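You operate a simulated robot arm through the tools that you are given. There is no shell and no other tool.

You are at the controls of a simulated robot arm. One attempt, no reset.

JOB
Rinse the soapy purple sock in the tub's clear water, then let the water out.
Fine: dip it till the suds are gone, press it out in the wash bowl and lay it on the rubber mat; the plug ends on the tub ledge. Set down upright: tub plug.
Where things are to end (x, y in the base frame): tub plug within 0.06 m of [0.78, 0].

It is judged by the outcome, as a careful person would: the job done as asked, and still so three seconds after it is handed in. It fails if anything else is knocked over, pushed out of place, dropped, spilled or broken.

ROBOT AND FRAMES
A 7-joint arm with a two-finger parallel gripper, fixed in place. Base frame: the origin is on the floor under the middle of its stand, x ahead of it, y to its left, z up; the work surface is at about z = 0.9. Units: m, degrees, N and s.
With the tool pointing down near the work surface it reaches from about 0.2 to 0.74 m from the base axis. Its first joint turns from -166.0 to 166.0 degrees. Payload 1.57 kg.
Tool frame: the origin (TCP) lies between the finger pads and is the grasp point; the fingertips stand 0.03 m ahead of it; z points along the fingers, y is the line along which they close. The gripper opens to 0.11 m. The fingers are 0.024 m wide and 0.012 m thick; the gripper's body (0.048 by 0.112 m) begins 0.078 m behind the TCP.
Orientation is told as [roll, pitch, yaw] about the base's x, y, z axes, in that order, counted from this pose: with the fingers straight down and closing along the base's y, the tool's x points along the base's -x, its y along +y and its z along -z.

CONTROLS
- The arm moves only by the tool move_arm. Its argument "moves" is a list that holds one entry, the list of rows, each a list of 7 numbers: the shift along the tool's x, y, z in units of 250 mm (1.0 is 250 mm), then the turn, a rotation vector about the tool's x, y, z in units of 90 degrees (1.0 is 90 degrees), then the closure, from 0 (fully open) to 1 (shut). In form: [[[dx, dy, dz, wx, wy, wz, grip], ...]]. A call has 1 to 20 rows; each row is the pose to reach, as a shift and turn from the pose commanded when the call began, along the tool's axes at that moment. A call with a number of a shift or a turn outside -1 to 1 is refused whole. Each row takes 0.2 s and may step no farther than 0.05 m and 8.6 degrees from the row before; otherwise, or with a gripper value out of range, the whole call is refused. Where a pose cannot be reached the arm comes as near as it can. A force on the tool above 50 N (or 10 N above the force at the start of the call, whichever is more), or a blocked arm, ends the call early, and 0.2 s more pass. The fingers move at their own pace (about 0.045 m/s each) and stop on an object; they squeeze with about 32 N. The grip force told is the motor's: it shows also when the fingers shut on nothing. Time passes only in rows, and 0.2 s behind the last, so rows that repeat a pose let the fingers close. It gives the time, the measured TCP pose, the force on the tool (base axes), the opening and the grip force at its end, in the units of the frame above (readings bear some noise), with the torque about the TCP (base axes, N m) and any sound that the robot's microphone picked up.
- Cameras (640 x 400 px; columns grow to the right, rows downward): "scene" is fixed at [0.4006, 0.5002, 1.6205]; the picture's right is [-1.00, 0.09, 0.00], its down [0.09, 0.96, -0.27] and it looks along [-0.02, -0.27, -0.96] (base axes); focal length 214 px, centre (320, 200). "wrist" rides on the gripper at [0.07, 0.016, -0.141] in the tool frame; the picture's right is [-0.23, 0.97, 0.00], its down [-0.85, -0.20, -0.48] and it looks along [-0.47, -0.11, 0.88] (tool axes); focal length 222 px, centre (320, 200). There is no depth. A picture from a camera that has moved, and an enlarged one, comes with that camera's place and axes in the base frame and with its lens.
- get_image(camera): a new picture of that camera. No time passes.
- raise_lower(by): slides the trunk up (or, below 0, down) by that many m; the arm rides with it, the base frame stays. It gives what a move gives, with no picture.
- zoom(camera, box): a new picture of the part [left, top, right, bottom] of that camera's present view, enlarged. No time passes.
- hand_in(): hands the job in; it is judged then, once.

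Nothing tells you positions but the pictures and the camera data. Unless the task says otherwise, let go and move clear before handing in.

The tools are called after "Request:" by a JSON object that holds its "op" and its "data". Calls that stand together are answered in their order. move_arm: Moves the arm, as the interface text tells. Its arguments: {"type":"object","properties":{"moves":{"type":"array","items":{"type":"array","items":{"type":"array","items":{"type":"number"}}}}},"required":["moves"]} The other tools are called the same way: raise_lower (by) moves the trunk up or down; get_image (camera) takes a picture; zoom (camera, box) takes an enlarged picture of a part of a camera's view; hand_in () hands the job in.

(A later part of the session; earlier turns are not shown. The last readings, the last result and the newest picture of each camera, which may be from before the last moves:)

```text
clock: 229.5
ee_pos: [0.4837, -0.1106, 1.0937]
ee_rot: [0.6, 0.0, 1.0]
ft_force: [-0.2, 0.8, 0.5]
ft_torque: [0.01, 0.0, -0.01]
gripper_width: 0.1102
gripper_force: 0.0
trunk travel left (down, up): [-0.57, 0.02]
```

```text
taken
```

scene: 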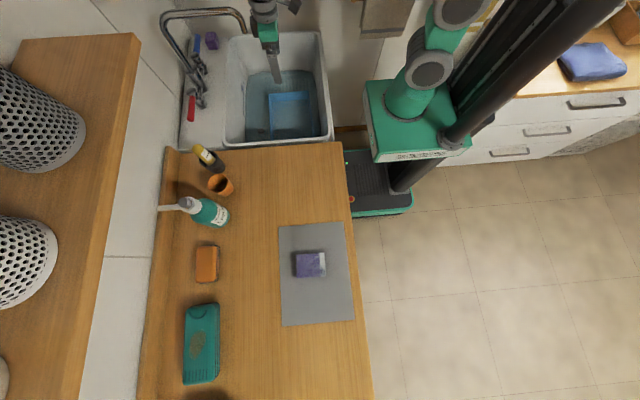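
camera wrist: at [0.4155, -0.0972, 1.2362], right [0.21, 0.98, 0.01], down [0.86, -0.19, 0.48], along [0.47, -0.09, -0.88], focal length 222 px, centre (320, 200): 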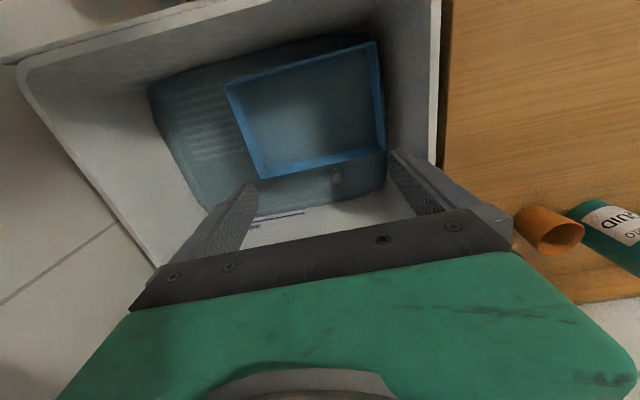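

The rim is at z ≈ 0.785 and its +x wall near x 0.575. I'll redo the turn in smaller steps, then move above that wall, staying clear of the plug in y.

Request:
{"op": "move_arm", "data": {"moves": [[[0, 0, 0, 0, 0, 0.084, 0], [0, 0, 0, 0, 0, 0.168, 0], [0, 0, 0, 0, 0, 0.252, 0], [0, 0, 0, 0, 0, 0.336, 0.2], [0, 0, 0, 0, 0, 0.42, 0.4], [0, 0, 0, 0, 0, 0.504, 0.5], [0, 0, 0, 0, 0, 0.588, 0.5], [0, 0, 0, 0, 0, 0.672, 0.5], [0, 0, 0, 0, 0, 0.756, 0.5], [0, 0, 0, 0, 0, 0.84, 0.5], [0, 0, 0, 0, 0, 0.924, 0.5], [0, 0, 0, 0, 0, 1.0, 0.5], [0, 0, 0, 0, 0, 1.0, 0.5]]]}}

Request:
{"op": "get_image", "data": {"camera": "wrist"}}

```text
clock: 232.3
ee_pos: [0.483, -0.1103, 1.0946]
ee_rot: [0.2, 0.5, -89.0]
ft_force: [-0.1, -0.7, 0.0]
ft_torque: [-0.03, 0.03, -0.01]
gripper_width: 0.0549
gripper_force: 0.0
trunk travel left (down, up): [-0.57, 0.02]
```

```text
taken
camera wrist: at [0.4991, -0.0416, 1.2365], right [0.98, -0.21, 0.0], down [-0.18, -0.86, 0.47], along [-0.1, -0.46, -0.88], focal length 222 px, centre (320, 200)
```

wrist: 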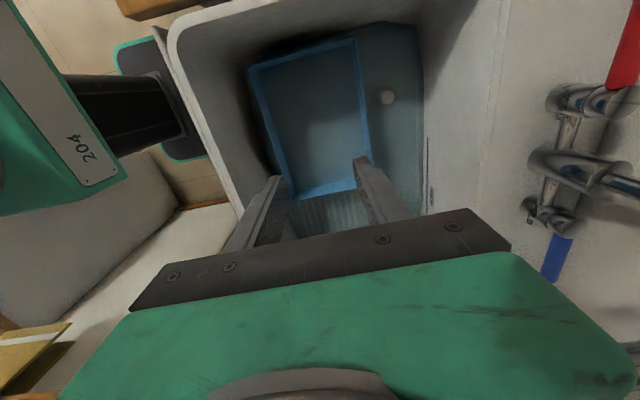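

The +x wall reads x ≈ 0.566. I'll centre on it at y ≈ −0.14 and descend in stages.

Request:
{"op": "move_arm", "data": {"moves": [[[-0.04, 0.12, 0, 0, 0, 0, 0.5], [-0.08, 0.24, 0, 0, 0, 0, 0.5], [-0.12, 0.336, 0, 0, 0, 0, 0.5], [-0.12, 0.336, 0.14, 0, 0, 0, 0.5], [-0.12, 0.336, 0.28, 0, 0, 0, 0.5], [-0.12, 0.336, 0.42, 0, 0, 0, 0.5], [-0.12, 0.336, 0.56, 0, 0, 0, 0.5], [-0.12, 0.336, 0.7, 0, 0, 0, 0.5], [-0.12, 0.336, 0.84, 0, 0, 0, 0.5], [-0.12, 0.336, 0.96, 0, 0, 0, 0.5], [-0.12, 0.336, 0.96, 0, 0, 0, 0.5]]]}}

Request:
{"op": "get_image", "data": {"camera": "wrist"}}

Request:
{"op": "zoom", "data": {"camera": "scene", "box": [210, 20, 350, 160]}}

```text
clock: 234.7
ee_pos: [0.568, -0.1344, 0.8541]
ee_rot: [0.1, 0.5, -88.9]
ft_force: [0.1, -0.2, -0.1]
ft_torque: [0.0, -0.02, 0.0]
gripper_width: 0.0551
gripper_force: 0.1
trunk travel left (down, up): [-0.57, 0.02]
```

```text
taken
camera wrist: at [0.5844, -0.0667, 0.9962], right [0.98, -0.21, 0.0], down [-0.18, -0.86, 0.47], along [-0.1, -0.46, -0.88], focal length 222 px, centre (320, 200)
```

wrist: 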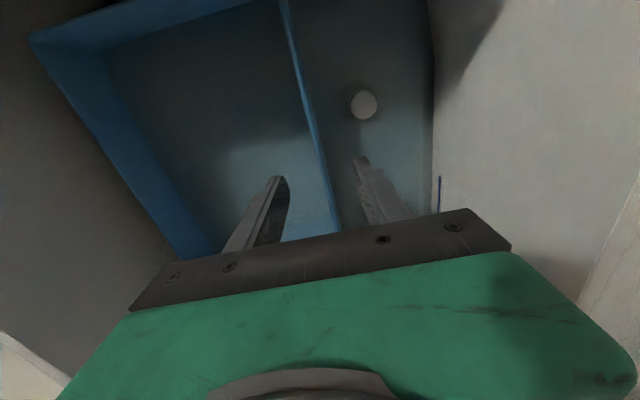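

```text
2.86 times, centred on (280, 90) of scene
camera zoom: at [0.4006, 0.5002, 1.6205], right [-1.0, 0.09, 0.0], down [0.09, 0.96, -0.27], along [-0.02, -0.27, -0.96], focal length 613 px, centre (434, 514)
```

zoom: 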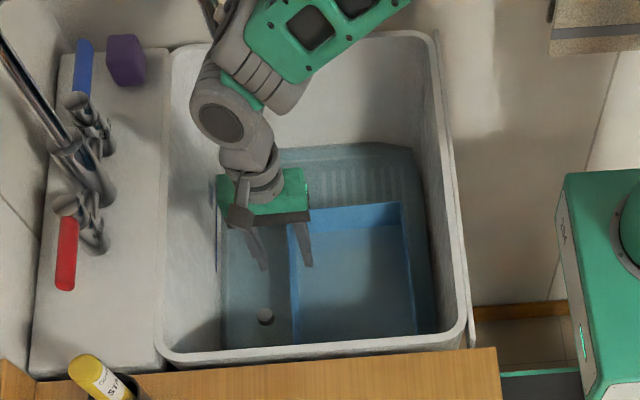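

The wall is between the fingers. I'll descend so the pads reach well down it, then close.

Request:
{"op": "move_arm", "data": {"moves": [[[0, 0, 0.1, 0, 0, 0, 0.5], [0, 0, 0.2, 0, 0, 0, 0.5], [0, 0, 0.3, 0, 0, 0, 0.5], [0, 0, 0.38, 0, 0, 0, 0.5], [0, 0, 0.42, 0, 0, 0, 0.5], [0, 0, 0.42, 0, 0, 0, 0.5]]]}}

Request:
{"op": "move_arm", "data": {"moves": [[[0, 0, 0, 0, 0, 0, 0.7], [0, 0, 0, 0, 0, 0, 0.9], [0, 0, 0, 0, 0, 0, 1], [0, 0, 0, 0, 0, 0, 1], [0, 0, 0, 0, 0, 0, 1], [0, 0, 0, 0, 0, 0, 1]]]}}

Request:
{"op": "get_image", "data": {"camera": "wrist"}}

```text
clock: 236.1
ee_pos: [0.5691, -0.1343, 0.7506]
ee_rot: [0.0, 0.5, -88.8]
ft_force: [0.5, -0.5, -0.8]
ft_torque: [0.0, -0.05, 0.0]
gripper_width: 0.0549
gripper_force: 0.1
trunk travel left (down, up): [-0.57, 0.02]
```

```text
clock: 237.5
ee_pos: [0.5687, -0.1344, 0.7487]
ee_rot: [0.0, 0.5, -88.9]
ft_force: [1.4, -2.1, 2.0]
ft_torque: [-0.12, 0.61, 0.56]
gripper_width: 0.004
gripper_force: 25.0
trunk travel left (down, up): [-0.57, 0.02]
```

```text
taken
camera wrist: at [0.5852, -0.067, 0.892], right [0.98, -0.21, 0.0], down [-0.18, -0.86, 0.47], along [-0.1, -0.46, -0.88], focal length 222 px, centre (320, 200)
```

wrist: 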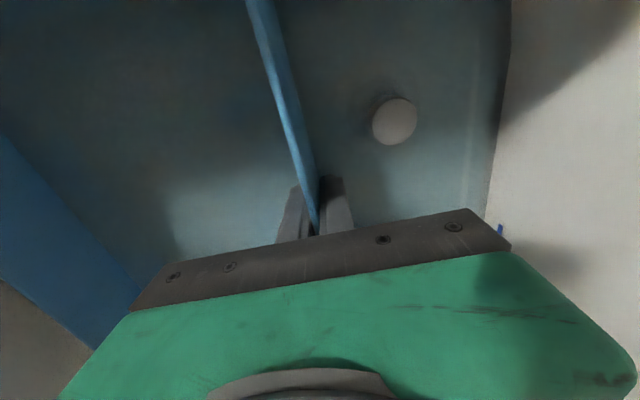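

Solid grip on the 4 mm wall. Lifting slowly to check the bowl's balance.

Request:
{"op": "move_arm", "data": {"moves": [[[0, 0, -0.03, 0, 0, 0, 1], [0, 0, -0.06, 0, 0, 0, 1], [0, 0, -0.1, 0, 0, 0, 1], [0, 0, -0.14, 0, 0, 0, 1], [0, 0, -0.18, 0, 0, 0, 1], [0, 0, -0.2, 0, 0, 0, 1], [0, 0, -0.2, 0, 0, 0, 1]]]}}

Request:
{"op": "get_image", "data": {"camera": "wrist"}}

Request:
{"op": "zoom", "data": {"camera": "scene", "box": [210, 20, 350, 160]}}

```text
clock: 239.1
ee_pos: [0.5683, -0.1349, 0.7987]
ee_rot: [0.1, 0.6, -88.9]
ft_force: [-0.4, -0.5, -8.5]
ft_torque: [-0.08, -0.73, -0.01]
gripper_width: 0.004
gripper_force: 24.4
trunk travel left (down, up): [-0.57, 0.02]
```

```text
taken
camera wrist: at [0.5845, -0.0663, 0.9407], right [0.98, -0.21, 0.0], down [-0.18, -0.86, 0.47], along [-0.1, -0.46, -0.88], focal length 222 px, centre (320, 200)
```

wrist: 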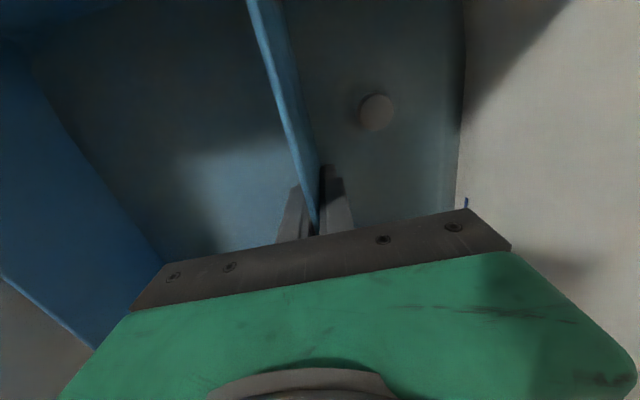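

```text
2.86 times, centred on (280, 90) of scene
camera zoom: at [0.4006, 0.5002, 1.6205], right [-1.0, 0.09, 0.0], down [0.09, 0.96, -0.27], along [-0.02, -0.27, -0.96], focal length 613 px, centre (434, 514)
```

zoom: 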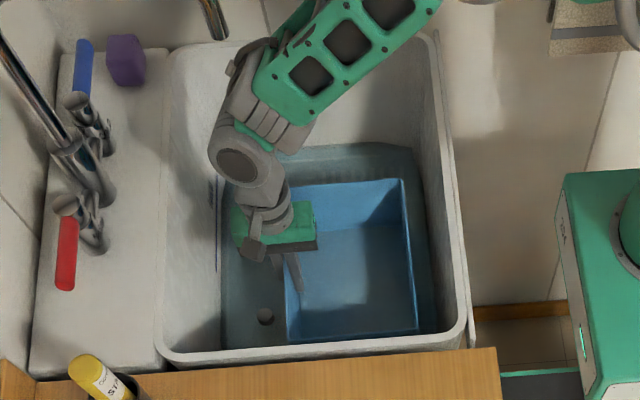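

The bowl hangs level and firm, about 8.5 N. I'll raise it until its bottom is above the tub rim, easing slightly toward −x away from the spout.

Request:
{"op": "move_arm", "data": {"moves": [[[0, -0.02, -0.1, 0, 0, 0, 1], [0, -0.04, -0.2, 0, 0, 0, 1], [0, -0.06, -0.3, 0, 0, 0, 1], [0, -0.08, -0.4, 0, 0, 0, 1], [0, -0.1, -0.5, 0, 0, 0, 1], [0, -0.1, -0.6, 0, 0, 0, 1], [0, -0.1, -0.7, 0, 0, 0, 1], [0, -0.1, -0.76, 0, 0, 0, 1], [0, -0.1, -0.76, 0, 0, 0, 1]]]}}

Request:
{"op": "get_image", "data": {"camera": "scene"}}

Request:
{"op": "zoom", "data": {"camera": "scene", "box": [180, 0, 380, 180]}}

```text
clock: 241.1
ee_pos: [0.5419, -0.1379, 0.9894]
ee_rot: [0.0, 0.6, -88.9]
ft_force: [1.3, 0.4, -7.9]
ft_torque: [-0.08, -0.69, 0.0]
gripper_width: 0.004
gripper_force: 24.8
trunk travel left (down, up): [-0.57, 0.02]
```

```text
taken
```

scene: 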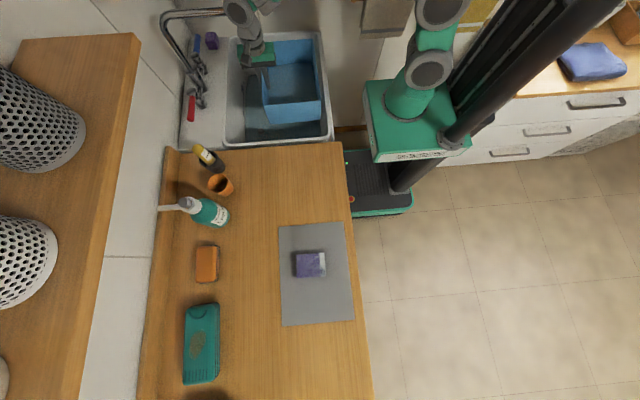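

```text
2.22 times, centred on (280, 90) of scene
camera zoom: at [0.4006, 0.5002, 1.6205], right [-1.0, 0.09, 0.0], down [0.09, 0.96, -0.27], along [-0.02, -0.27, -0.96], focal length 477 px, centre (409, 444)
```

zoom: 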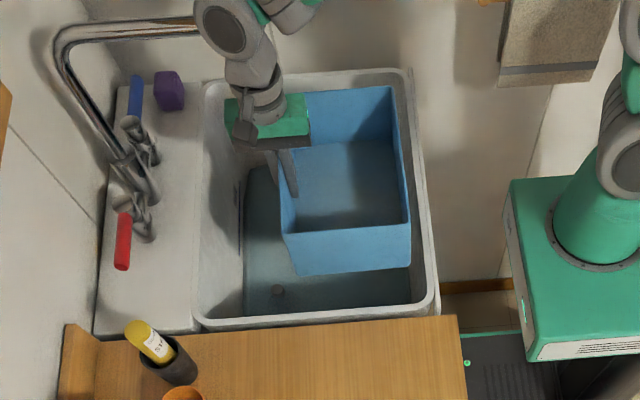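

The bowl is level and clear of the rim. I'll carry it back over the counter toward its old spot, centred near (0.404, 0.232) and turned about −4°, keeping it well above the surface.

Request:
{"op": "move_arm", "data": {"moves": [[[0, 0, -0.06, 0, 0, 0, 1], [0.08, -0.02, -0.1, 0, 0, 0, 1], [0.2, -0.04, -0.1, 0, 0, 0, 1], [0.32, -0.06, -0.1, 0, 0, 0, 1], [0.44, -0.08, -0.1, 0, 0, 0, 1], [0.56, -0.1, -0.1, 0, 0, 0, 1], [0.68, -0.12, -0.1, 0, 0, 0, 1], [0.8, -0.14, -0.1, 0, 0, 0, 1], [0.92, -0.16, -0.1, 0, 0, 0, 1], [1.0, -0.18, -0.1, 0, 0, 0, 1], [1.0, -0.18, -0.1, 0, 0, 0, 1]]]}}

Request:
{"op": "move_arm", "data": {"moves": [[[0.1, 0, 0, 0, 0, 0.015, 1], [0.2, -0.01, 0, 0, 0, 0.03, 1], [0.3, -0.02, 0, 0, 0, 0.045, 1], [0.4, -0.02, 0, 0, 0, 0.061, 1], [0.43, -0.02, 0, 0, 0, 0.061, 1], [0.43, -0.02, 0, 0, 0, 0.061, 1]]]}}

Request:
{"op": "get_image", "data": {"camera": "scene"}}

Request:
{"op": "zoom", "data": {"camera": "scene", "box": [220, 60, 350, 230]}}

```text
clock: 243.5
ee_pos: [0.4935, 0.1108, 1.0169]
ee_rot: [0.0, 0.6, -88.9]
ft_force: [-0.3, 0.1, -6.8]
ft_torque: [-0.07, -0.69, -0.02]
gripper_width: 0.0041
gripper_force: 24.4
trunk travel left (down, up): [-0.57, 0.02]
```

```text
clock: 244.9
ee_pos: [0.4864, 0.2184, 1.0182]
ee_rot: [0.0, 0.5, -94.4]
ft_force: [0.0, -0.6, -7.4]
ft_torque: [-0.11, -0.71, -0.02]
gripper_width: 0.0042
gripper_force: 24.1
trunk travel left (down, up): [-0.57, 0.02]
```

```text
taken
```

scene: 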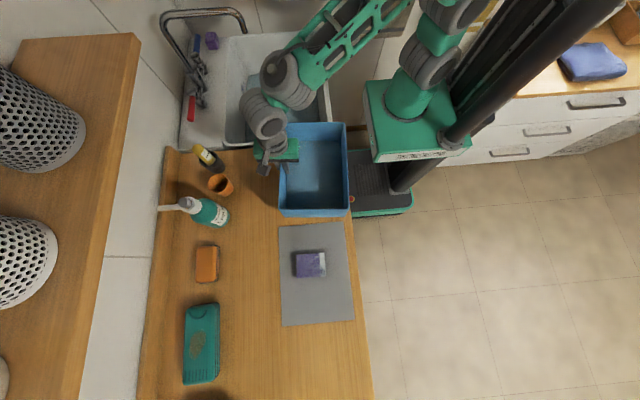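

```text
2.35 times, centred on (285, 145) of scene
camera zoom: at [0.4006, 0.5002, 1.6205], right [-1.0, 0.09, 0.0], down [0.09, 0.96, -0.27], along [-0.02, -0.27, -0.96], focal length 505 px, centre (402, 329)
```

zoom: 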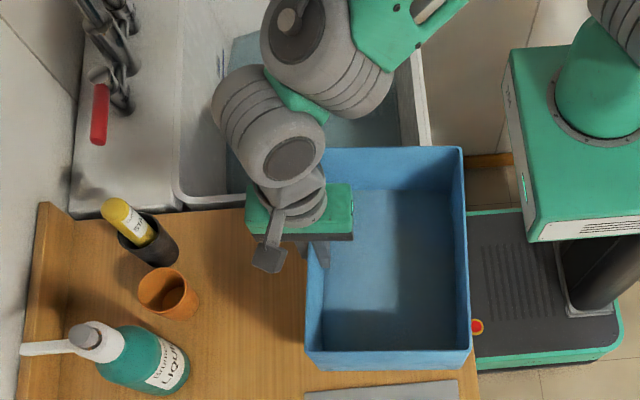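

The bowl's centre is about 1 cm short in x and slightly over-rotated. I'll correct that and lower it to just above the counter.

Request:
{"op": "move_arm", "data": {"moves": [[[0.002, 0.02, 0.04, 0, 0, -0.007, 1], [0.004, 0.04, 0.1, 0, 0, -0.014, 1], [0.004, 0.04, 0.16, 0, 0, -0.014, 1], [0.004, 0.04, 0.22, 0, 0, -0.014, 1], [0.004, 0.04, 0.25, 0, 0, -0.014, 1], [0.004, 0.04, 0.25, 0, 0, -0.014, 1]]]}}

Request:
{"op": "zoom", "data": {"camera": "scene", "box": [220, 60, 350, 230]}}

```text
clock: 246.3
ee_pos: [0.4956, 0.2192, 0.9555]
ee_rot: [0.1, 0.5, -93.1]
ft_force: [-0.3, 0.1, -7.1]
ft_torque: [-0.11, -0.72, -0.03]
gripper_width: 0.0039
gripper_force: 24.8
trunk travel left (down, up): [-0.57, 0.02]
```

```text
2.35 times, centred on (285, 145) of scene
camera zoom: at [0.4006, 0.5002, 1.6205], right [-1.0, 0.09, 0.0], down [0.09, 0.96, -0.27], along [-0.02, -0.27, -0.96], focal length 505 px, centre (402, 329)
```

zoom: 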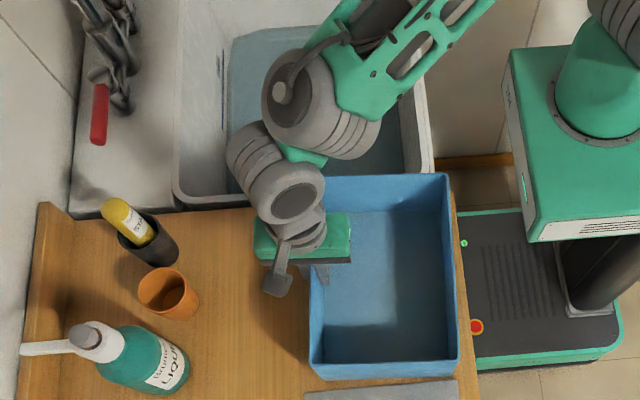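

That matches the original picture within a pixel or two. I'll lower the last few millimetres to contact.

Request:
{"op": "move_arm", "data": {"moves": [[[0, 0, 0.012, 0, 0, 0, 1], [0, 0, 0.022, 0, 0, 0, 1], [0, 0, 0.028, 0, 0, 0, 1], [0, 0, 0.028, 0, 0, 0, 1]]]}}

```text
clock: 247.3
ee_pos: [0.4963, 0.2209, 0.9495]
ee_rot: [0.2, 0.6, -93.0]
ft_force: [0.3, -0.5, 13.1]
ft_torque: [-0.53, 1.64, 0.02]
gripper_width: 0.0041
gripper_force: 24.4
trunk travel left (down, up): [-0.57, 0.02]
```

Seated on the counter. I'll relax the push slightly, open, and rise straight up.

Request:
{"op": "move_arm", "data": {"moves": [[[0, 0, -0.008, 0, 0, 0, 1], [0, 0, -0.008, 0, 0, 0, 0.8], [0, 0, -0.008, 0, 0, 0, 0.6], [0, 0, -0.008, 0, 0, 0, 0.6], [0, 0, -0.008, 0, 0, 0, 0.6], [0, 0, -0.1, 0, 0, 0, 0.6], [0, 0, -0.24, 0, 0, 0, 0.6], [0, 0, -0.38, 0, 0, 0, 0.6], [0, 0, -0.52, 0, 0, 0, 0.6], [0, 0, -0.52, 0, 0, 0, 0.6]]]}}

Request:
{"op": "zoom", "data": {"camera": "scene", "box": [220, 60, 350, 230]}}

Request:
{"op": "get_image", "data": {"camera": "wrist"}}

```text
clock: 249.5
ee_pos: [0.4966, 0.2191, 1.0795]
ee_rot: [0.0, 0.6, -93.1]
ft_force: [0.8, -0.2, -0.3]
ft_torque: [-0.04, 0.03, -0.04]
gripper_width: 0.0441
gripper_force: 0.1
trunk travel left (down, up): [-0.57, 0.02]
```

```text
2.35 times, centred on (285, 145) of scene
camera zoom: at [0.4006, 0.5002, 1.6205], right [-1.0, 0.09, 0.0], down [0.09, 0.96, -0.27], along [-0.02, -0.27, -0.96], focal length 505 px, centre (402, 329)
```

zoom: 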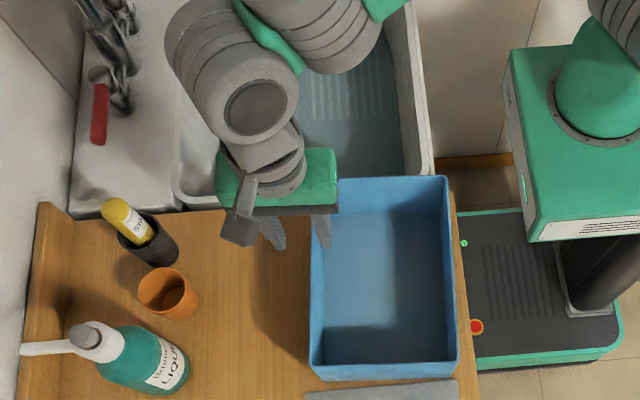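

```text
taken
camera wrist: at [0.5181, 0.2859, 1.2212], right [0.96, -0.28, 0.0], down [-0.25, -0.85, 0.47], along [-0.13, -0.45, -0.88], focal length 222 px, centre (320, 200)
```

wrist: 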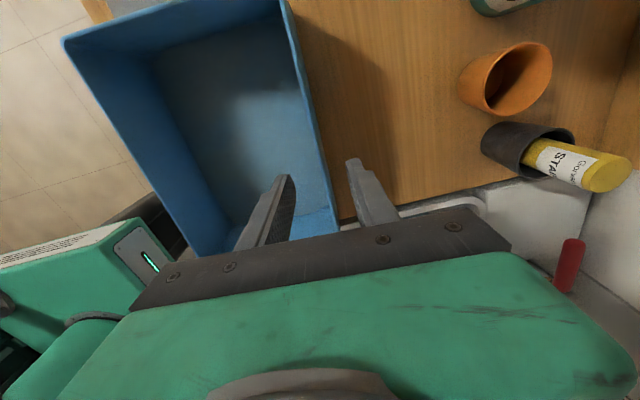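

The bowl is back upright in its place, matching the original picture. I'll keep much more height over it from now on. Before handling the sock again I'll inspect the tub water and the sock once more.

Request:
{"op": "zoom", "data": {"camera": "scene", "box": [215, 25, 345, 155]}}

Request:
{"op": "zoom", "data": {"camera": "scene", "box": [285, 240, 335, 285]}}

Request:
{"op": "get_image", "data": {"camera": "scene"}}

```text
3.08 times, centred on (280, 90) of scene
camera zoom: at [0.4006, 0.5002, 1.6205], right [-1.0, 0.09, 0.0], down [0.09, 0.96, -0.27], along [-0.02, -0.27, -0.96], focal length 660 px, centre (443, 538)
```

zoom: 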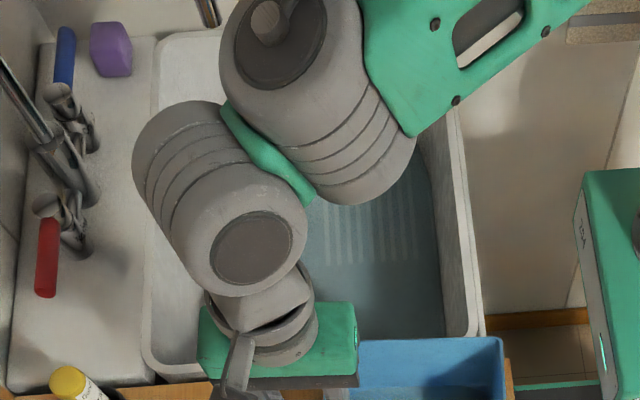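

```text
8.89 times, centred on (310, 262) of scene
camera zoom: at [0.4006, 0.5002, 1.6205], right [-1.0, 0.09, 0.0], down [0.09, 0.96, -0.27], along [-0.02, -0.27, -0.96], focal length 1906 px, centre (409, -356)
```

zoom: 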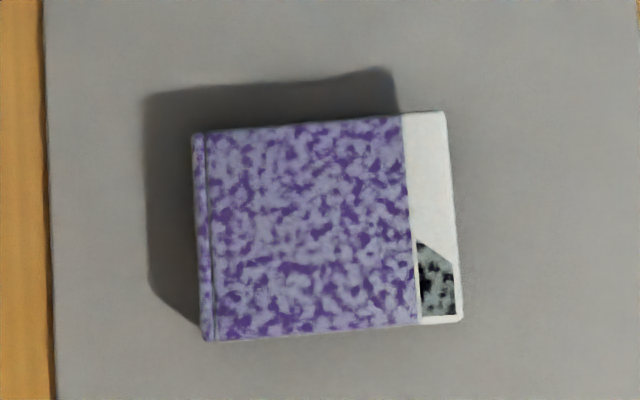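

```text
taken
```

scene: 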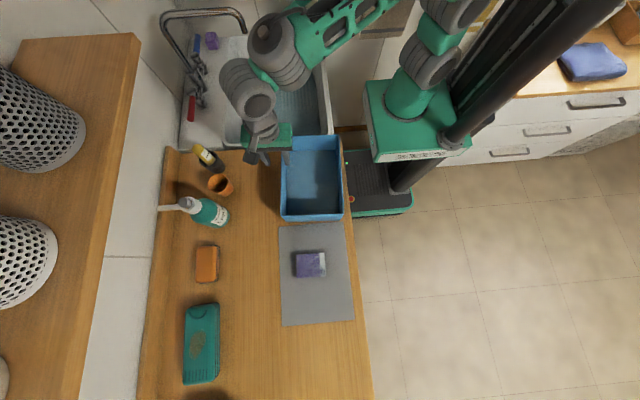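

My remaining idea: only the dip that reached the bottom after a proper drip time counted, and the later flat dips stopped millimetres short. The sock has been out a long while, so I'll pick it up again leaving it proud of the fingertips, dip it firmly onto the floor and hold. First I'll turn back and move over the mat.

Request:
{"op": "move_arm", "data": {"moves": [[[0.04, -0.02, -0.04, 0, 0, -0.084, 0.5], [0.08, -0.04, -0.08, 0, 0, -0.168, 0.4], [0.12, -0.06, -0.08, 0, 0, -0.252, 0.2], [0.16, -0.08, -0.08, 0, 0, -0.336, 0], [0.2, -0.1, -0.08, 0, 0, -0.42, 0], [0.25, -0.12, -0.08, 0, 0, -0.504, 0], [0.3, -0.14, -0.08, 0, 0, -0.588, 0], [0.36, -0.16, -0.06, 0, 0, -0.672, 0], [0.42, -0.18, -0.04, 0, 0, -0.756, 0], [0.48, -0.2, -0.02, 0, 0, -0.84, 0], [0.54, -0.22, 0, 0, 0, -0.924, 0], [0.6, -0.24, 0, 0, 0, -1.0, 0], [0.6, -0.24, 0, 0, 0, -1.0, 0]]]}}

Request:
{"op": "get_image", "data": {"camera": "wrist"}}

```text
clock: 252.3
ee_pos: [0.444, 0.3722, 1.0793]
ee_rot: [0.5, 0.0, -2.9]
ft_force: [-0.1, 0.6, -0.7]
ft_torque: [0.0, 0.03, -0.02]
gripper_width: 0.1101
gripper_force: 0.1
trunk travel left (down, up): [-0.57, 0.02]
```

```text
taken
camera wrist: at [0.3772, 0.3901, 1.2204], right [0.28, 0.96, 0.01], down [0.84, -0.25, 0.48], along [0.46, -0.12, -0.88], focal length 222 px, centre (320, 200)
```

wrist: 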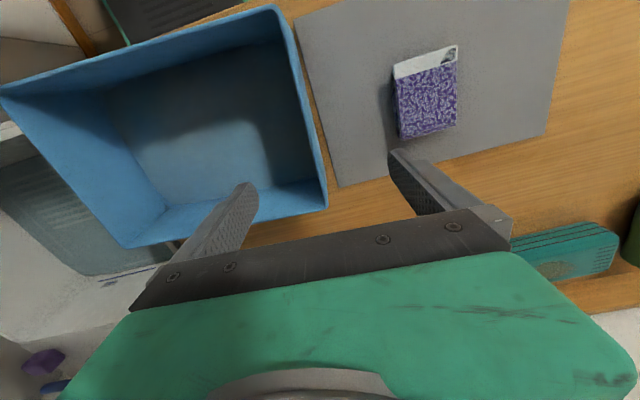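

Request:
{"op": "move_arm", "data": {"moves": [[[0.02, 0.14, 0, 0, 0, -0.016, 0], [0.04, 0.28, 0, 0, 0, -0.032, 0], [0.06, 0.42, 0, 0, 0, -0.032, 0], [0.068, 0.56, 0, 0, 0, -0.032, 0], [0.068, 0.565, 0.12, 0, 0, -0.032, 0], [0.068, 0.565, 0.24, 0, 0, -0.032, 0], [0.068, 0.565, 0.32, 0, 0, -0.032, 0], [0.068, 0.565, 0.32, 0, 0, -0.032, 0]]]}}

Request:
{"op": "get_image", "data": {"camera": "wrist"}}

```text
clock: 254.1
ee_pos: [0.4353, 0.514, 1.0004]
ee_rot: [0.5, -0.2, -0.3]
ft_force: [-0.4, 0.4, -0.7]
ft_torque: [0.0, 0.0, 0.02]
gripper_width: 0.11
gripper_force: 0.1
trunk travel left (down, up): [-0.57, 0.02]
```

```text
taken
camera wrist: at [0.3672, 0.529, 1.1417], right [0.23, 0.97, 0.01], down [0.85, -0.21, 0.48], along [0.47, -0.1, -0.88], focal length 222 px, centre (320, 200)
```

wrist: 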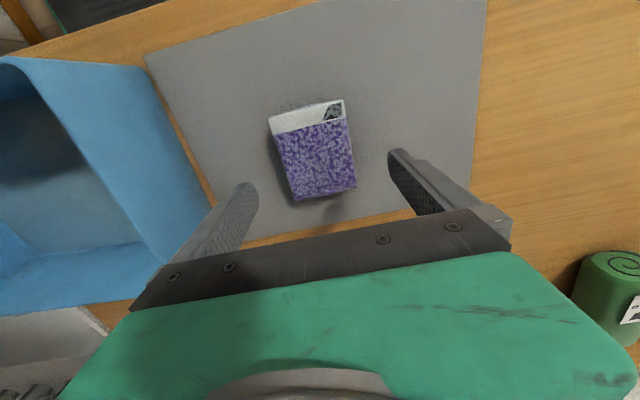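

Over the sock. I'll descend to grip its upper half and lift well clear this time.

Request:
{"op": "move_arm", "data": {"moves": [[[0.03, 0, 0.08, 0, 0, 0, 0], [0.03, 0, 0.16, 0, 0, 0, 0], [0.03, 0, 0.211, 0, 0, 0, 0], [0.03, 0, 0.211, 0, 0, 0, 0.4], [0.03, 0, 0.211, 0, 0, 0, 0.8], [0.03, 0, 0.211, 0, 0, 0, 1], [0.03, 0, 0.211, 0, 0, 0, 1], [0.03, 0, 0.211, 0, 0, 0, 1], [0.03, 0, 0.1, 0, 0, 0, 1], [0.03, 0, -0.02, 0, 0, 0, 1], [0.03, -0.1, -0.14, 0, 0, 0, 1], [0.03, -0.2, -0.26, 0, 0, 0, 1], [0.03, -0.3, -0.38, 0, 0, 0, 1], [0.03, -0.4, -0.48, 0, 0, 0, 1], [0.03, -0.4, -0.48, 0, 0, 0, 1]]]}}

Request:
{"op": "get_image", "data": {"camera": "wrist"}}

```text
clock: 257.3
ee_pos: [0.4275, 0.4131, 1.1213]
ee_rot: [0.6, 0.0, -0.2]
ft_force: [0.6, 0.8, 0.3]
ft_torque: [0.04, -0.02, 0.04]
gripper_width: 0.069
gripper_force: 32.5
trunk travel left (down, up): [-0.57, 0.02]
```

```text
taken
camera wrist: at [0.3603, 0.4283, 1.2625], right [0.23, 0.97, 0.01], down [0.85, -0.21, 0.48], along [0.47, -0.1, -0.88], focal length 222 px, centre (320, 200)
```

wrist: 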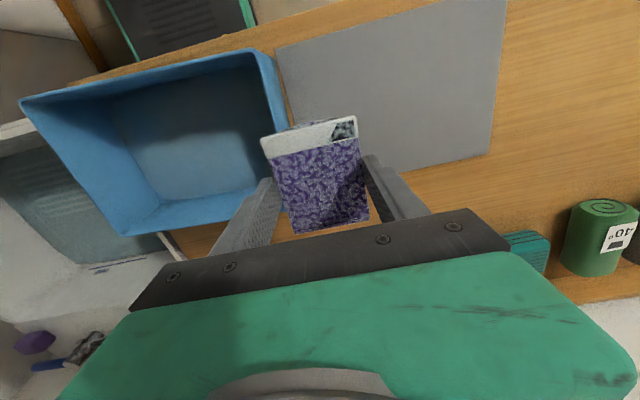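

Well above the bowl now. Moving to the tub at this height.

Request:
{"op": "move_arm", "data": {"moves": [[[-0.02, -0.17, 0, 0, 0, 0, 1], [-0.04, -0.34, 0, 0, 0, 0, 1], [-0.06, -0.51, 0, 0, 0, 0, 1], [-0.08, -0.68, 0, 0, 0, 0, 1], [-0.1, -0.85, 0, 0, 0, 0, 1], [-0.12, -1.0, 0, 0, 0, 0, 1]]]}}

Request:
{"op": "move_arm", "data": {"moves": [[[-0.02, -0.17, 0, 0, 0, 0, 1], [-0.04, -0.34, 0, 0, 0, 0, 1], [-0.06, -0.51, 0, 0, 0, 0, 1], [-0.08, -0.68, 0, 0, 0, 0, 1], [-0.1, -0.85, 0, 0, 0, 0, 1], [-0.12, -1.0, 0, 0, 0, 0, 1]]]}}

Request:
{"op": "move_arm", "data": {"moves": [[[0, -0.15, 0.12, 0, 0, 0, 1], [0, -0.24, 0.24, 0, 0, 0, 1], [0, -0.24, 0.4, 0, 0, 0, 1], [0, -0.24, 0.56, 0, 0, 0, 1], [0, -0.24, 0.72, 0, 0, 0, 1], [0, -0.24, 0.88, 0, 0, 0, 1], [0, -0.24, 1.0, 0, 0, 0, 1], [0, -0.24, 1.0, 0, 0, 0, 1]]]}}

Request:
{"op": "get_image", "data": {"camera": "scene"}}

```text
clock: 258.7
ee_pos: [0.4561, 0.1633, 1.1185]
ee_rot: [0.5, -0.1, -0.1]
ft_force: [-0.1, -0.5, 0.7]
ft_torque: [-0.01, 0.05, 0.01]
gripper_width: 0.0687
gripper_force: 31.4
trunk travel left (down, up): [-0.57, 0.02]
```

```text
clock: 260.1
ee_pos: [0.4867, -0.0887, 1.1143]
ee_rot: [0.5, 0.0, -0.1]
ft_force: [-0.2, -0.2, -0.1]
ft_torque: [0.02, 0.02, -0.02]
gripper_width: 0.0692
gripper_force: 31.9
trunk travel left (down, up): [-0.57, 0.02]
```

```text
clock: 261.9
ee_pos: [0.4839, -0.146, 0.8647]
ee_rot: [0.5, 0.0, -0.2]
ft_force: [0.1, 0.4, -0.5]
ft_torque: [0.04, 0.02, -0.02]
gripper_width: 0.0689
gripper_force: 32.5
trunk travel left (down, up): [-0.57, 0.02]
```

```text
taken
```

scene: 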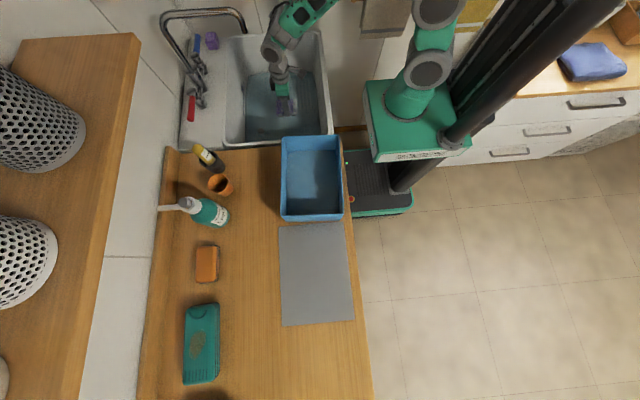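

The bowl stayed put. Now the dip: down to near the floor, then slowly to firm contact.

Request:
{"op": "move_arm", "data": {"moves": [[[0, 0, 0.12, 0, 0, 0, 1], [0, 0, 0.24, 0, 0, 0, 1], [0, 0, 0.36, 0, 0, 0, 1], [0, 0, 0.44, 0, 0, 0, 1], [0, 0, 0.47, 0, 0, 0, 1], [0, 0, 0.485, 0, 0, 0, 1], [0, 0, 0.5, 0, 0, 0, 1], [0, 0, 0.5, 0, 0, 0, 1]]]}}

Request:
{"op": "zoom", "data": {"camera": "wrist", "box": [200, 60, 440, 250]}}

```text
clock: 263.7
ee_pos: [0.4845, -0.1426, 0.7414]
ee_rot: [0.4, -0.4, -0.2]
ft_force: [-4.8, 3.3, 37.1]
ft_torque: [0.11, 0.1, 0.0]
gripper_width: 0.0691
gripper_force: 31.9
trunk travel left (down, up): [-0.57, 0.02]
```

```text
2.11 times, centred on (320, 155) of wrist
camera zoom: at [0.4162, -0.1285, 0.8828], right [0.23, 0.97, 0.01], down [0.85, -0.21, 0.48], along [0.47, -0.1, -0.88], focal length 468 px, centre (320, 295)
```

zoom: 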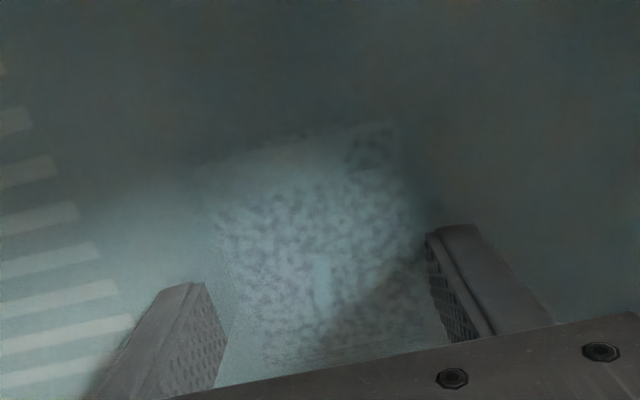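

At 37 N on the floor a light streak appears over the sock, like rising bubbles. I'll hold this press for about two seconds and look again.

Request:
{"op": "move_arm", "data": {"moves": [[[0, 0, 0, 0, 0, 0, 1], [0, 0, 0, 0, 0, 0, 1], [0, 0, 0, 0, 0, 0, 1], [0, 0, 0, 0, 0, 0, 1], [0, 0, 0, 0, 0, 0, 1], [0, 0, 0, 0, 0, 0, 1], [0, 0, 0, 0, 0, 0, 1], [0, 0, 0, 0, 0, 0, 1], [0, 0, 0, 0, 0, 0, 1]]]}}

Request:
{"op": "zoom", "data": {"camera": "wrist", "box": [200, 60, 440, 250]}}

Request:
{"op": "zoom", "data": {"camera": "scene", "box": [230, 60, 330, 150]}}

```text
clock: 265.7
ee_pos: [0.4841, -0.1421, 0.7395]
ee_rot: [0.5, -0.3, -0.1]
ft_force: [8.9, -0.1, 34.8]
ft_torque: [-0.05, -0.32, 0.0]
gripper_width: 0.0692
gripper_force: 31.7
trunk travel left (down, up): [-0.57, 0.02]
```

```text
2.11 times, centred on (320, 155) of wrist
camera zoom: at [0.4164, -0.1286, 0.8815], right [0.23, 0.97, 0.01], down [0.85, -0.21, 0.48], along [0.47, -0.1, -0.88], focal length 468 px, centre (320, 295)
```

zoom: 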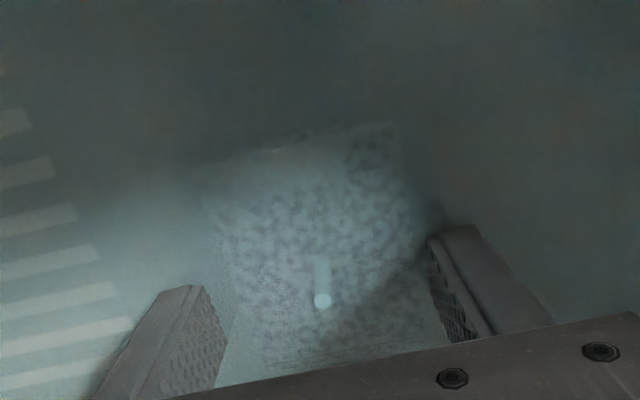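

```text
4.44 times, centred on (280, 105) of scene
camera zoom: at [0.4006, 0.5002, 1.6205], right [-1.0, 0.09, 0.0], down [0.09, 0.96, -0.27], along [-0.02, -0.27, -0.96], focal length 953 px, centre (498, 622)
```

zoom: 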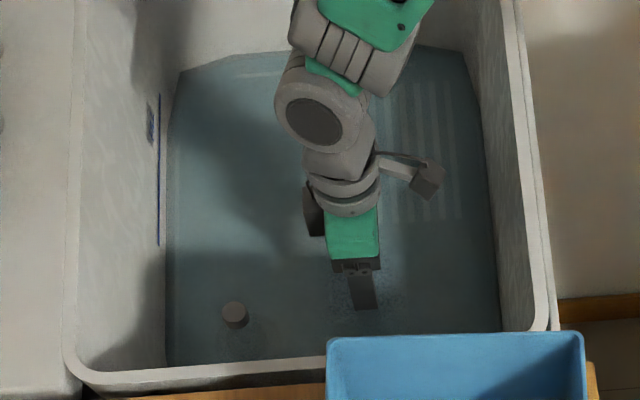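

That looks like a drip stream: pressing squeezes water out even under water. I'll lift it out now and check the pattern.

Request:
{"op": "move_arm", "data": {"moves": [[[0, 0, -0.03, 0, 0, 0, 1], [0, 0, -0.14, 0, 0, 0, 1], [0, 0, -0.28, 0, 0, 0, 1], [0, 0, -0.42, 0, 0, 0, 1], [0, 0, -0.54, 0, 0, 0, 1], [0, 0, -0.54, 0, 0, 0, 1]]]}}

Request:
{"op": "zoom", "data": {"camera": "wrist", "box": [200, 60, 440, 250]}}

Request:
{"op": "zoom", "data": {"camera": "scene", "box": [230, 60, 330, 150]}}

```text
clock: 267.1
ee_pos: [0.4849, -0.1439, 0.8744]
ee_rot: [0.6, 0.1, -0.2]
ft_force: [-0.8, 0.4, -0.1]
ft_torque: [0.02, 0.03, 0.0]
gripper_width: 0.0689
gripper_force: 31.5
trunk travel left (down, up): [-0.57, 0.02]
```

```text
2.11 times, centred on (320, 155) of wrist
camera zoom: at [0.4169, -0.1291, 1.0166], right [0.23, 0.97, 0.01], down [0.85, -0.21, 0.48], along [0.47, -0.1, -0.88], focal length 468 px, centre (320, 295)
```

zoom: 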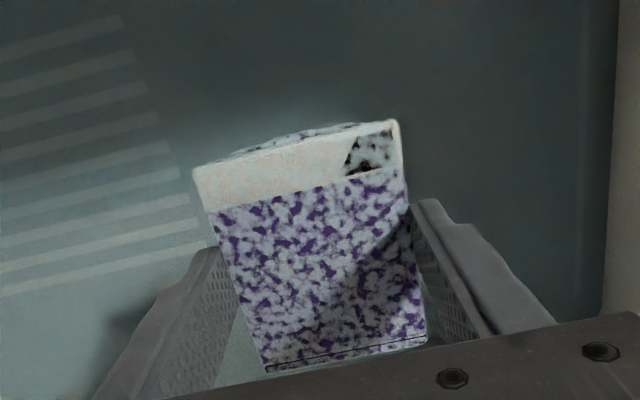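

```text
4.44 times, centred on (280, 105) of scene
camera zoom: at [0.4006, 0.5002, 1.6205], right [-1.0, 0.09, 0.0], down [0.09, 0.96, -0.27], along [-0.02, -0.27, -0.96], focal length 953 px, centre (498, 622)
```

zoom: 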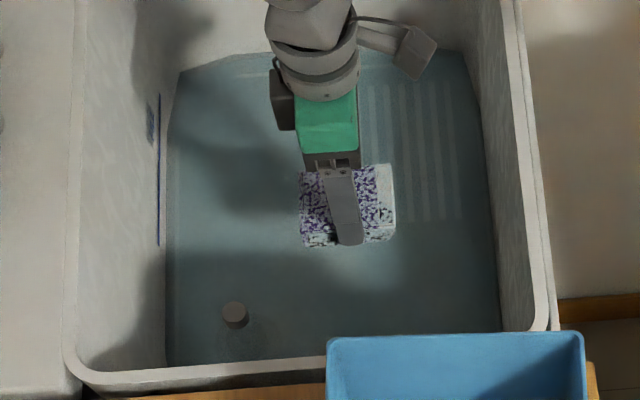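

No change again. All my post-first-step dips were either flat or made without pressing out first. I'd like to test an upright dip, so I'll turn the sock upright in the grip by pushing its fold end up against the tub's near rim. First I'll raise and turn so the fold faces that rim.

Request:
{"op": "move_arm", "data": {"moves": [[[0, 0.05, -0.15, 0, 0, 0, 1], [0, 0.1, -0.3, 0, 0, 0, 1], [0, 0.15, -0.45, 0, 0, -0.08, 1], [0, 0.2, -0.6, 0, 0, -0.16, 1], [0, 0.25, -0.66, 0, 0, -0.24, 1], [0, 0.3, -0.66, 0, 0, -0.32, 1], [0, 0.35, -0.66, 0, 0, -0.4, 1], [0, 0.4, -0.66, 0, 0, -0.48, 1], [0, 0.45, -0.66, 0, 0, -0.56, 1], [0, 0.5, -0.66, 0, 0, -0.64, 1], [0, 0.5, -0.66, 0, 0, -0.72, 1], [0, 0.5, -0.66, 0, 0, -0.8, 1], [0, 0.5, -0.66, 0, 0, -0.88, 1], [0, 0.5, -0.66, 0, 0, -0.96, 1], [0, 0.5, -0.66, 0, 0, -1.0, 1], [0, 0.5, -0.66, 0, 0, -1.0, 1]]]}}

Request:
{"op": "get_image", "data": {"camera": "wrist"}}

Request:
{"op": "zoom", "data": {"camera": "scene", "box": [230, 60, 350, 180]}}

```text
clock: 270.5
ee_pos: [0.4861, -0.0218, 1.042]
ee_rot: [0.0, -0.5, 89.8]
ft_force: [-0.4, -0.6, -1.3]
ft_torque: [-0.03, 0.0, 0.03]
gripper_width: 0.069
gripper_force: 31.4
trunk travel left (down, up): [-0.57, 0.02]
```

```text
taken
camera wrist: at [0.4705, -0.0933, 1.1821], right [-0.97, 0.23, 0.0], down [0.2, 0.85, 0.49], along [0.11, 0.47, -0.87], focal length 222 px, centre (320, 200)
```

wrist: 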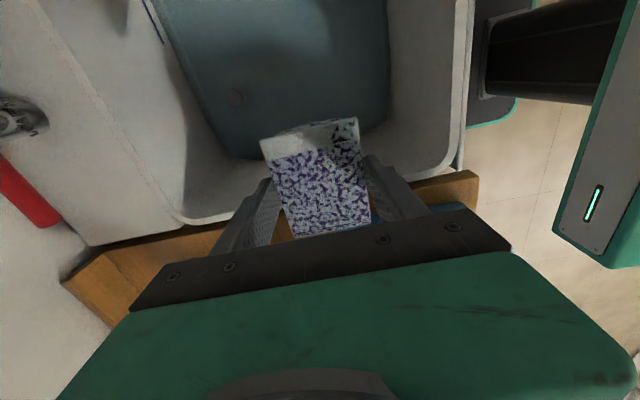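

```text
3.33 times, centred on (290, 120) of scene
camera zoom: at [0.4006, 0.5002, 1.6205], right [-1.0, 0.09, 0.0], down [0.09, 0.96, -0.27], along [-0.02, -0.27, -0.96], focal length 715 px, centre (420, 467)
```

zoom: 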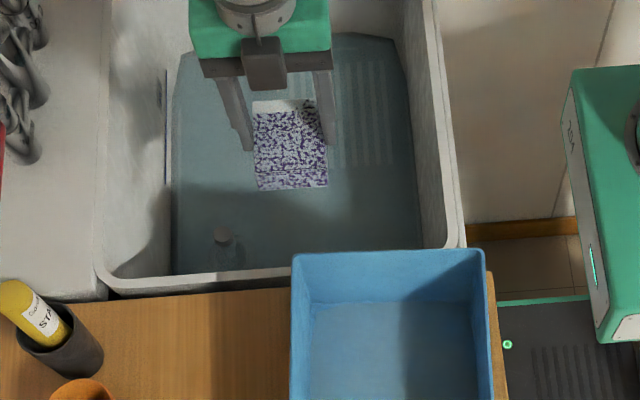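

I need the rim's inner edge precisely before pushing the sock against it, so I'll zoom in on it.

Request:
{"op": "zoom", "data": {"camera": "wrist", "box": [150, 140, 290, 240]}}

Request:
{"op": "zoom", "data": {"camera": "wrist", "box": [360, 120, 480, 220]}}

```text
4.00 times, centred on (220, 190) of wrist
camera zoom: at [0.4705, -0.0933, 1.1821], right [-0.97, 0.23, 0.0], down [0.2, 0.85, 0.49], along [0.11, 0.47, -0.87], focal length 888 px, centre (720, 240)
```

zoom: 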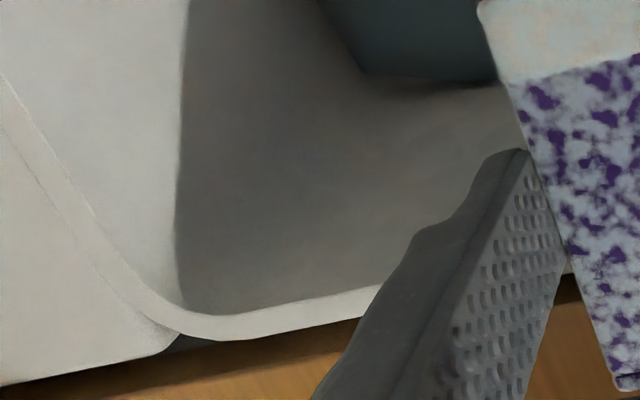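

```text
4.00 times, centred on (420, 170) of wrist
camera zoom: at [0.4705, -0.0933, 1.1821], right [-0.97, 0.23, 0.0], down [0.2, 0.85, 0.49], along [0.11, 0.47, -0.87], focal length 888 px, centre (-80, 320)
```

zoom: 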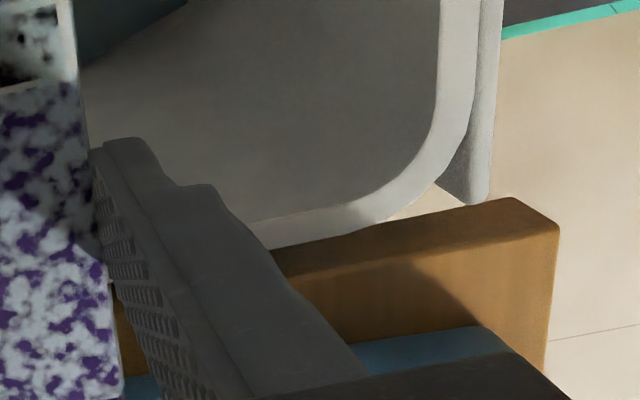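

The rim's inner edge is at y ≈ 0.047. I'll position the gripper at y ≈ 0.025 so the sock's fold end overhangs the rim, and lower until it touches.

Request:
{"op": "move_arm", "data": {"moves": [[[-0.06, 0, 0.05, 0, 0, 0, 1], [-0.12, 0, 0.1, 0, 0, 0, 1], [-0.187, 0, 0.16, 0, 0, 0, 1], [-0.187, 0, 0.26, 0, 0, 0, 1], [-0.187, 0, 0.34, 0, 0, 0, 1], [-0.187, 0, 0.38, 0, 0, 0, 1], [-0.187, 0, 0.38, 0, 0, 0, 1]]]}}

Request:
{"op": "get_image", "data": {"camera": "wrist"}}

Request:
{"op": "zoom", "data": {"camera": "scene", "box": [230, 60, 350, 180]}}

```text
clock: 272.1
ee_pos: [0.486, 0.0271, 0.9477]
ee_rot: [-0.1, -0.5, 89.6]
ft_force: [0.8, 0.4, -0.2]
ft_torque: [0.0, -0.04, -0.01]
gripper_width: 0.0689
gripper_force: 32.0
trunk travel left (down, up): [-0.57, 0.02]
```

```text
taken
camera wrist: at [0.471, -0.0449, 1.0867], right [-0.97, 0.23, 0.0], down [0.2, 0.85, 0.49], along [0.11, 0.47, -0.87], focal length 222 px, centre (320, 200)
```

wrist: 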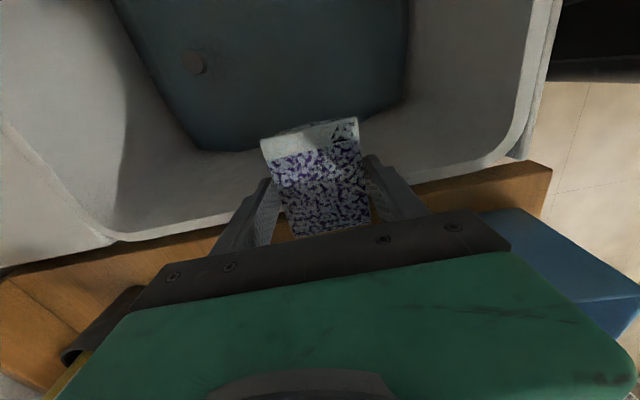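

```text
3.33 times, centred on (290, 120) of scene
camera zoom: at [0.4006, 0.5002, 1.6205], right [-1.0, 0.09, 0.0], down [0.09, 0.96, -0.27], along [-0.02, -0.27, -0.96], focal length 715 px, centre (420, 467)
```

zoom: 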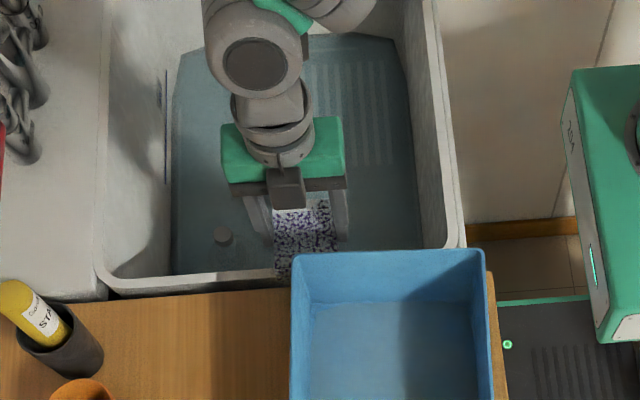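

The fold end overhangs the rim and clears the bowl by about 2.5 cm. I'll lower slowly so the rim pushes it up.

Request:
{"op": "move_arm", "data": {"moves": [[[0, 0, 0.02, 0, 0, 0, 1], [0, 0, 0.04, 0, 0, 0, 1], [0, 0, 0.06, 0, 0, 0, 1], [0, 0, 0.08, 0, 0, 0, 1], [0, 0, 0.1, 0, 0, 0, 1], [0, 0, 0.12, 0, 0, 0, 1], [0, 0, 0.12, 0, 0, 0, 1]]]}}

Request:
{"op": "zoom", "data": {"camera": "wrist", "box": [200, 80, 440, 260]}}

```text
clock: 273.7
ee_pos: [0.4855, 0.0276, 0.918]
ee_rot: [-0.2, -0.6, 89.8]
ft_force: [1.5, -4.2, 27.1]
ft_torque: [0.56, 0.04, -0.02]
gripper_width: 0.0694
gripper_force: 32.8
trunk travel left (down, up): [-0.57, 0.02]
```

```text
2.22 times, centred on (320, 170) of wrist
camera zoom: at [0.4704, -0.0453, 1.0577], right [-0.97, 0.23, 0.0], down [0.2, 0.85, 0.49], along [0.11, 0.47, -0.87], focal length 494 px, centre (320, 267)
```

zoom: 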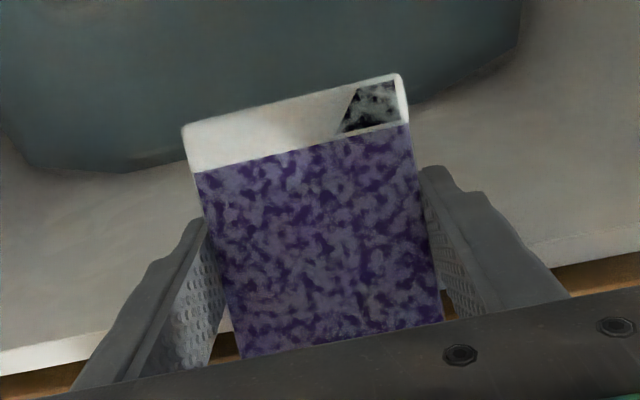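

It's rotating: the fold end is riding up, and the push also pressed water out of it. I'll continue lowering.

Request:
{"op": "move_arm", "data": {"moves": [[[0, 0, 0.02, 0, 0, 0, 1], [0, 0, 0.04, 0, 0, 0, 1], [0, 0, 0.06, 0, 0, 0, 1], [0, 0, 0.08, 0, 0, 0, 1], [0, 0, 0.1, 0, 0, 0, 1], [0, 0, 0.12, 0, 0, 0, 1], [0, 0, 0.12, 0, 0, 0, 1]]]}}

Request:
{"op": "zoom", "data": {"camera": "wrist", "box": [200, 80, 440, 260]}}

Request:
{"op": "zoom", "data": {"camera": "scene", "box": [230, 60, 350, 180]}}

```text
clock: 275.3
ee_pos: [0.484, 0.0271, 0.8852]
ee_rot: [0.0, -0.6, 89.7]
ft_force: [-0.6, -16.4, 17.1]
ft_torque: [0.67, 0.12, 0.09]
gripper_width: 0.0695
gripper_force: 32.1
trunk travel left (down, up): [-0.57, 0.02]
```

```text
2.22 times, centred on (320, 170) of wrist
camera zoom: at [0.4691, -0.0449, 1.026], right [-0.97, 0.23, 0.0], down [0.2, 0.85, 0.49], along [0.11, 0.47, -0.87], focal length 494 px, centre (320, 267)
```

zoom: 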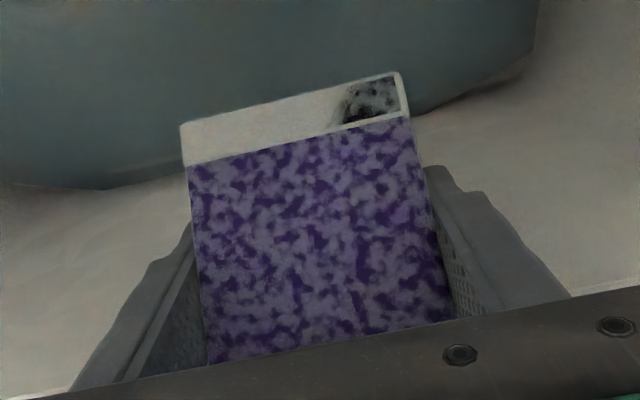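

```text
3.33 times, centred on (290, 120) of scene
camera zoom: at [0.4006, 0.5002, 1.6205], right [-1.0, 0.09, 0.0], down [0.09, 0.96, -0.27], along [-0.02, -0.27, -0.96], focal length 715 px, centre (420, 467)
```

zoom: 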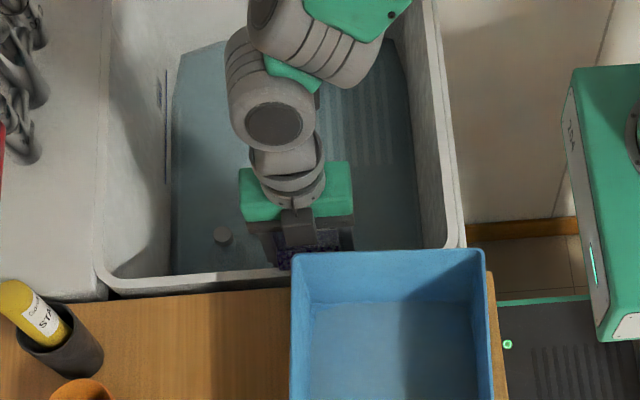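

By geometry it should be about 80° upright now. I'll back away from the rim toward −y and look.

Request:
{"op": "move_arm", "data": {"moves": [[[0.04, 0, 0, 0, 0, 0, 1], [0.12, 0, -0.02, 0, 0, 0, 1], [0.24, 0, -0.08, 0, 0, 0, 1], [0.36, 0, -0.14, 0, 0, 0, 1], [0.48, 0, -0.2, 0, 0, 0, 1], [0.56, 0, -0.2, 0, 0, 0, 1], [0.56, 0, -0.2, 0, 0, 0, 1]]]}}

Request:
{"op": "get_image", "data": {"camera": "wrist"}}

Request:
{"op": "zoom", "data": {"camera": "scene", "box": [230, 50, 330, 150]}}

```text
clock: 276.9
ee_pos: [0.4851, -0.1135, 0.9335]
ee_rot: [0.0, -0.6, 89.9]
ft_force: [0.4, 0.8, -0.7]
ft_torque: [-0.03, 0.04, 0.01]
gripper_width: 0.0693
gripper_force: 31.9
trunk travel left (down, up): [-0.57, 0.02]
```

```text
taken
camera wrist: at [0.4699, -0.1853, 1.0751], right [-0.97, 0.23, 0.0], down [0.2, 0.85, 0.49], along [0.11, 0.47, -0.87], focal length 222 px, centre (320, 200)
```

wrist: 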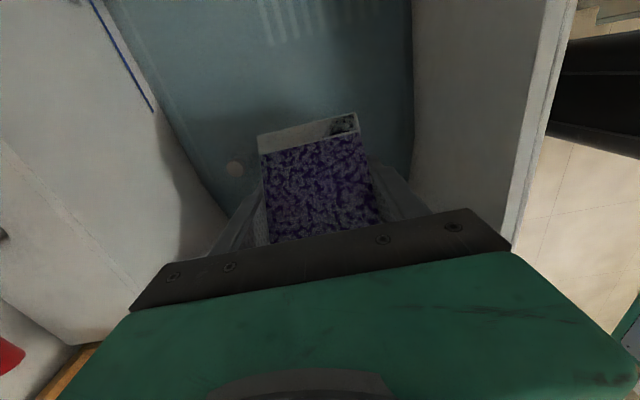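

```text
4.00 times, centred on (280, 100) of scene
camera zoom: at [0.4006, 0.5002, 1.6205], right [-1.0, 0.09, 0.0], down [0.09, 0.96, -0.27], along [-0.02, -0.27, -0.96], focal length 858 px, centre (480, 600)
```

zoom: 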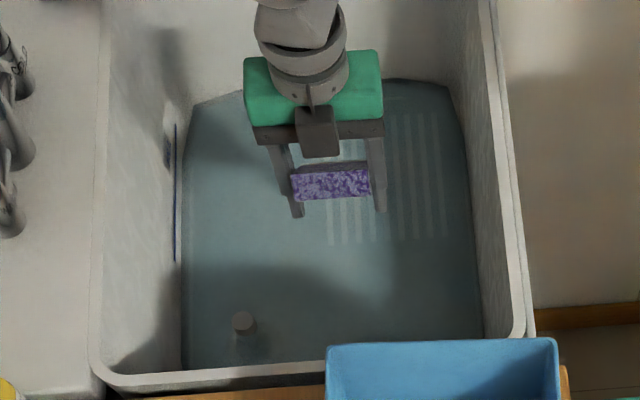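

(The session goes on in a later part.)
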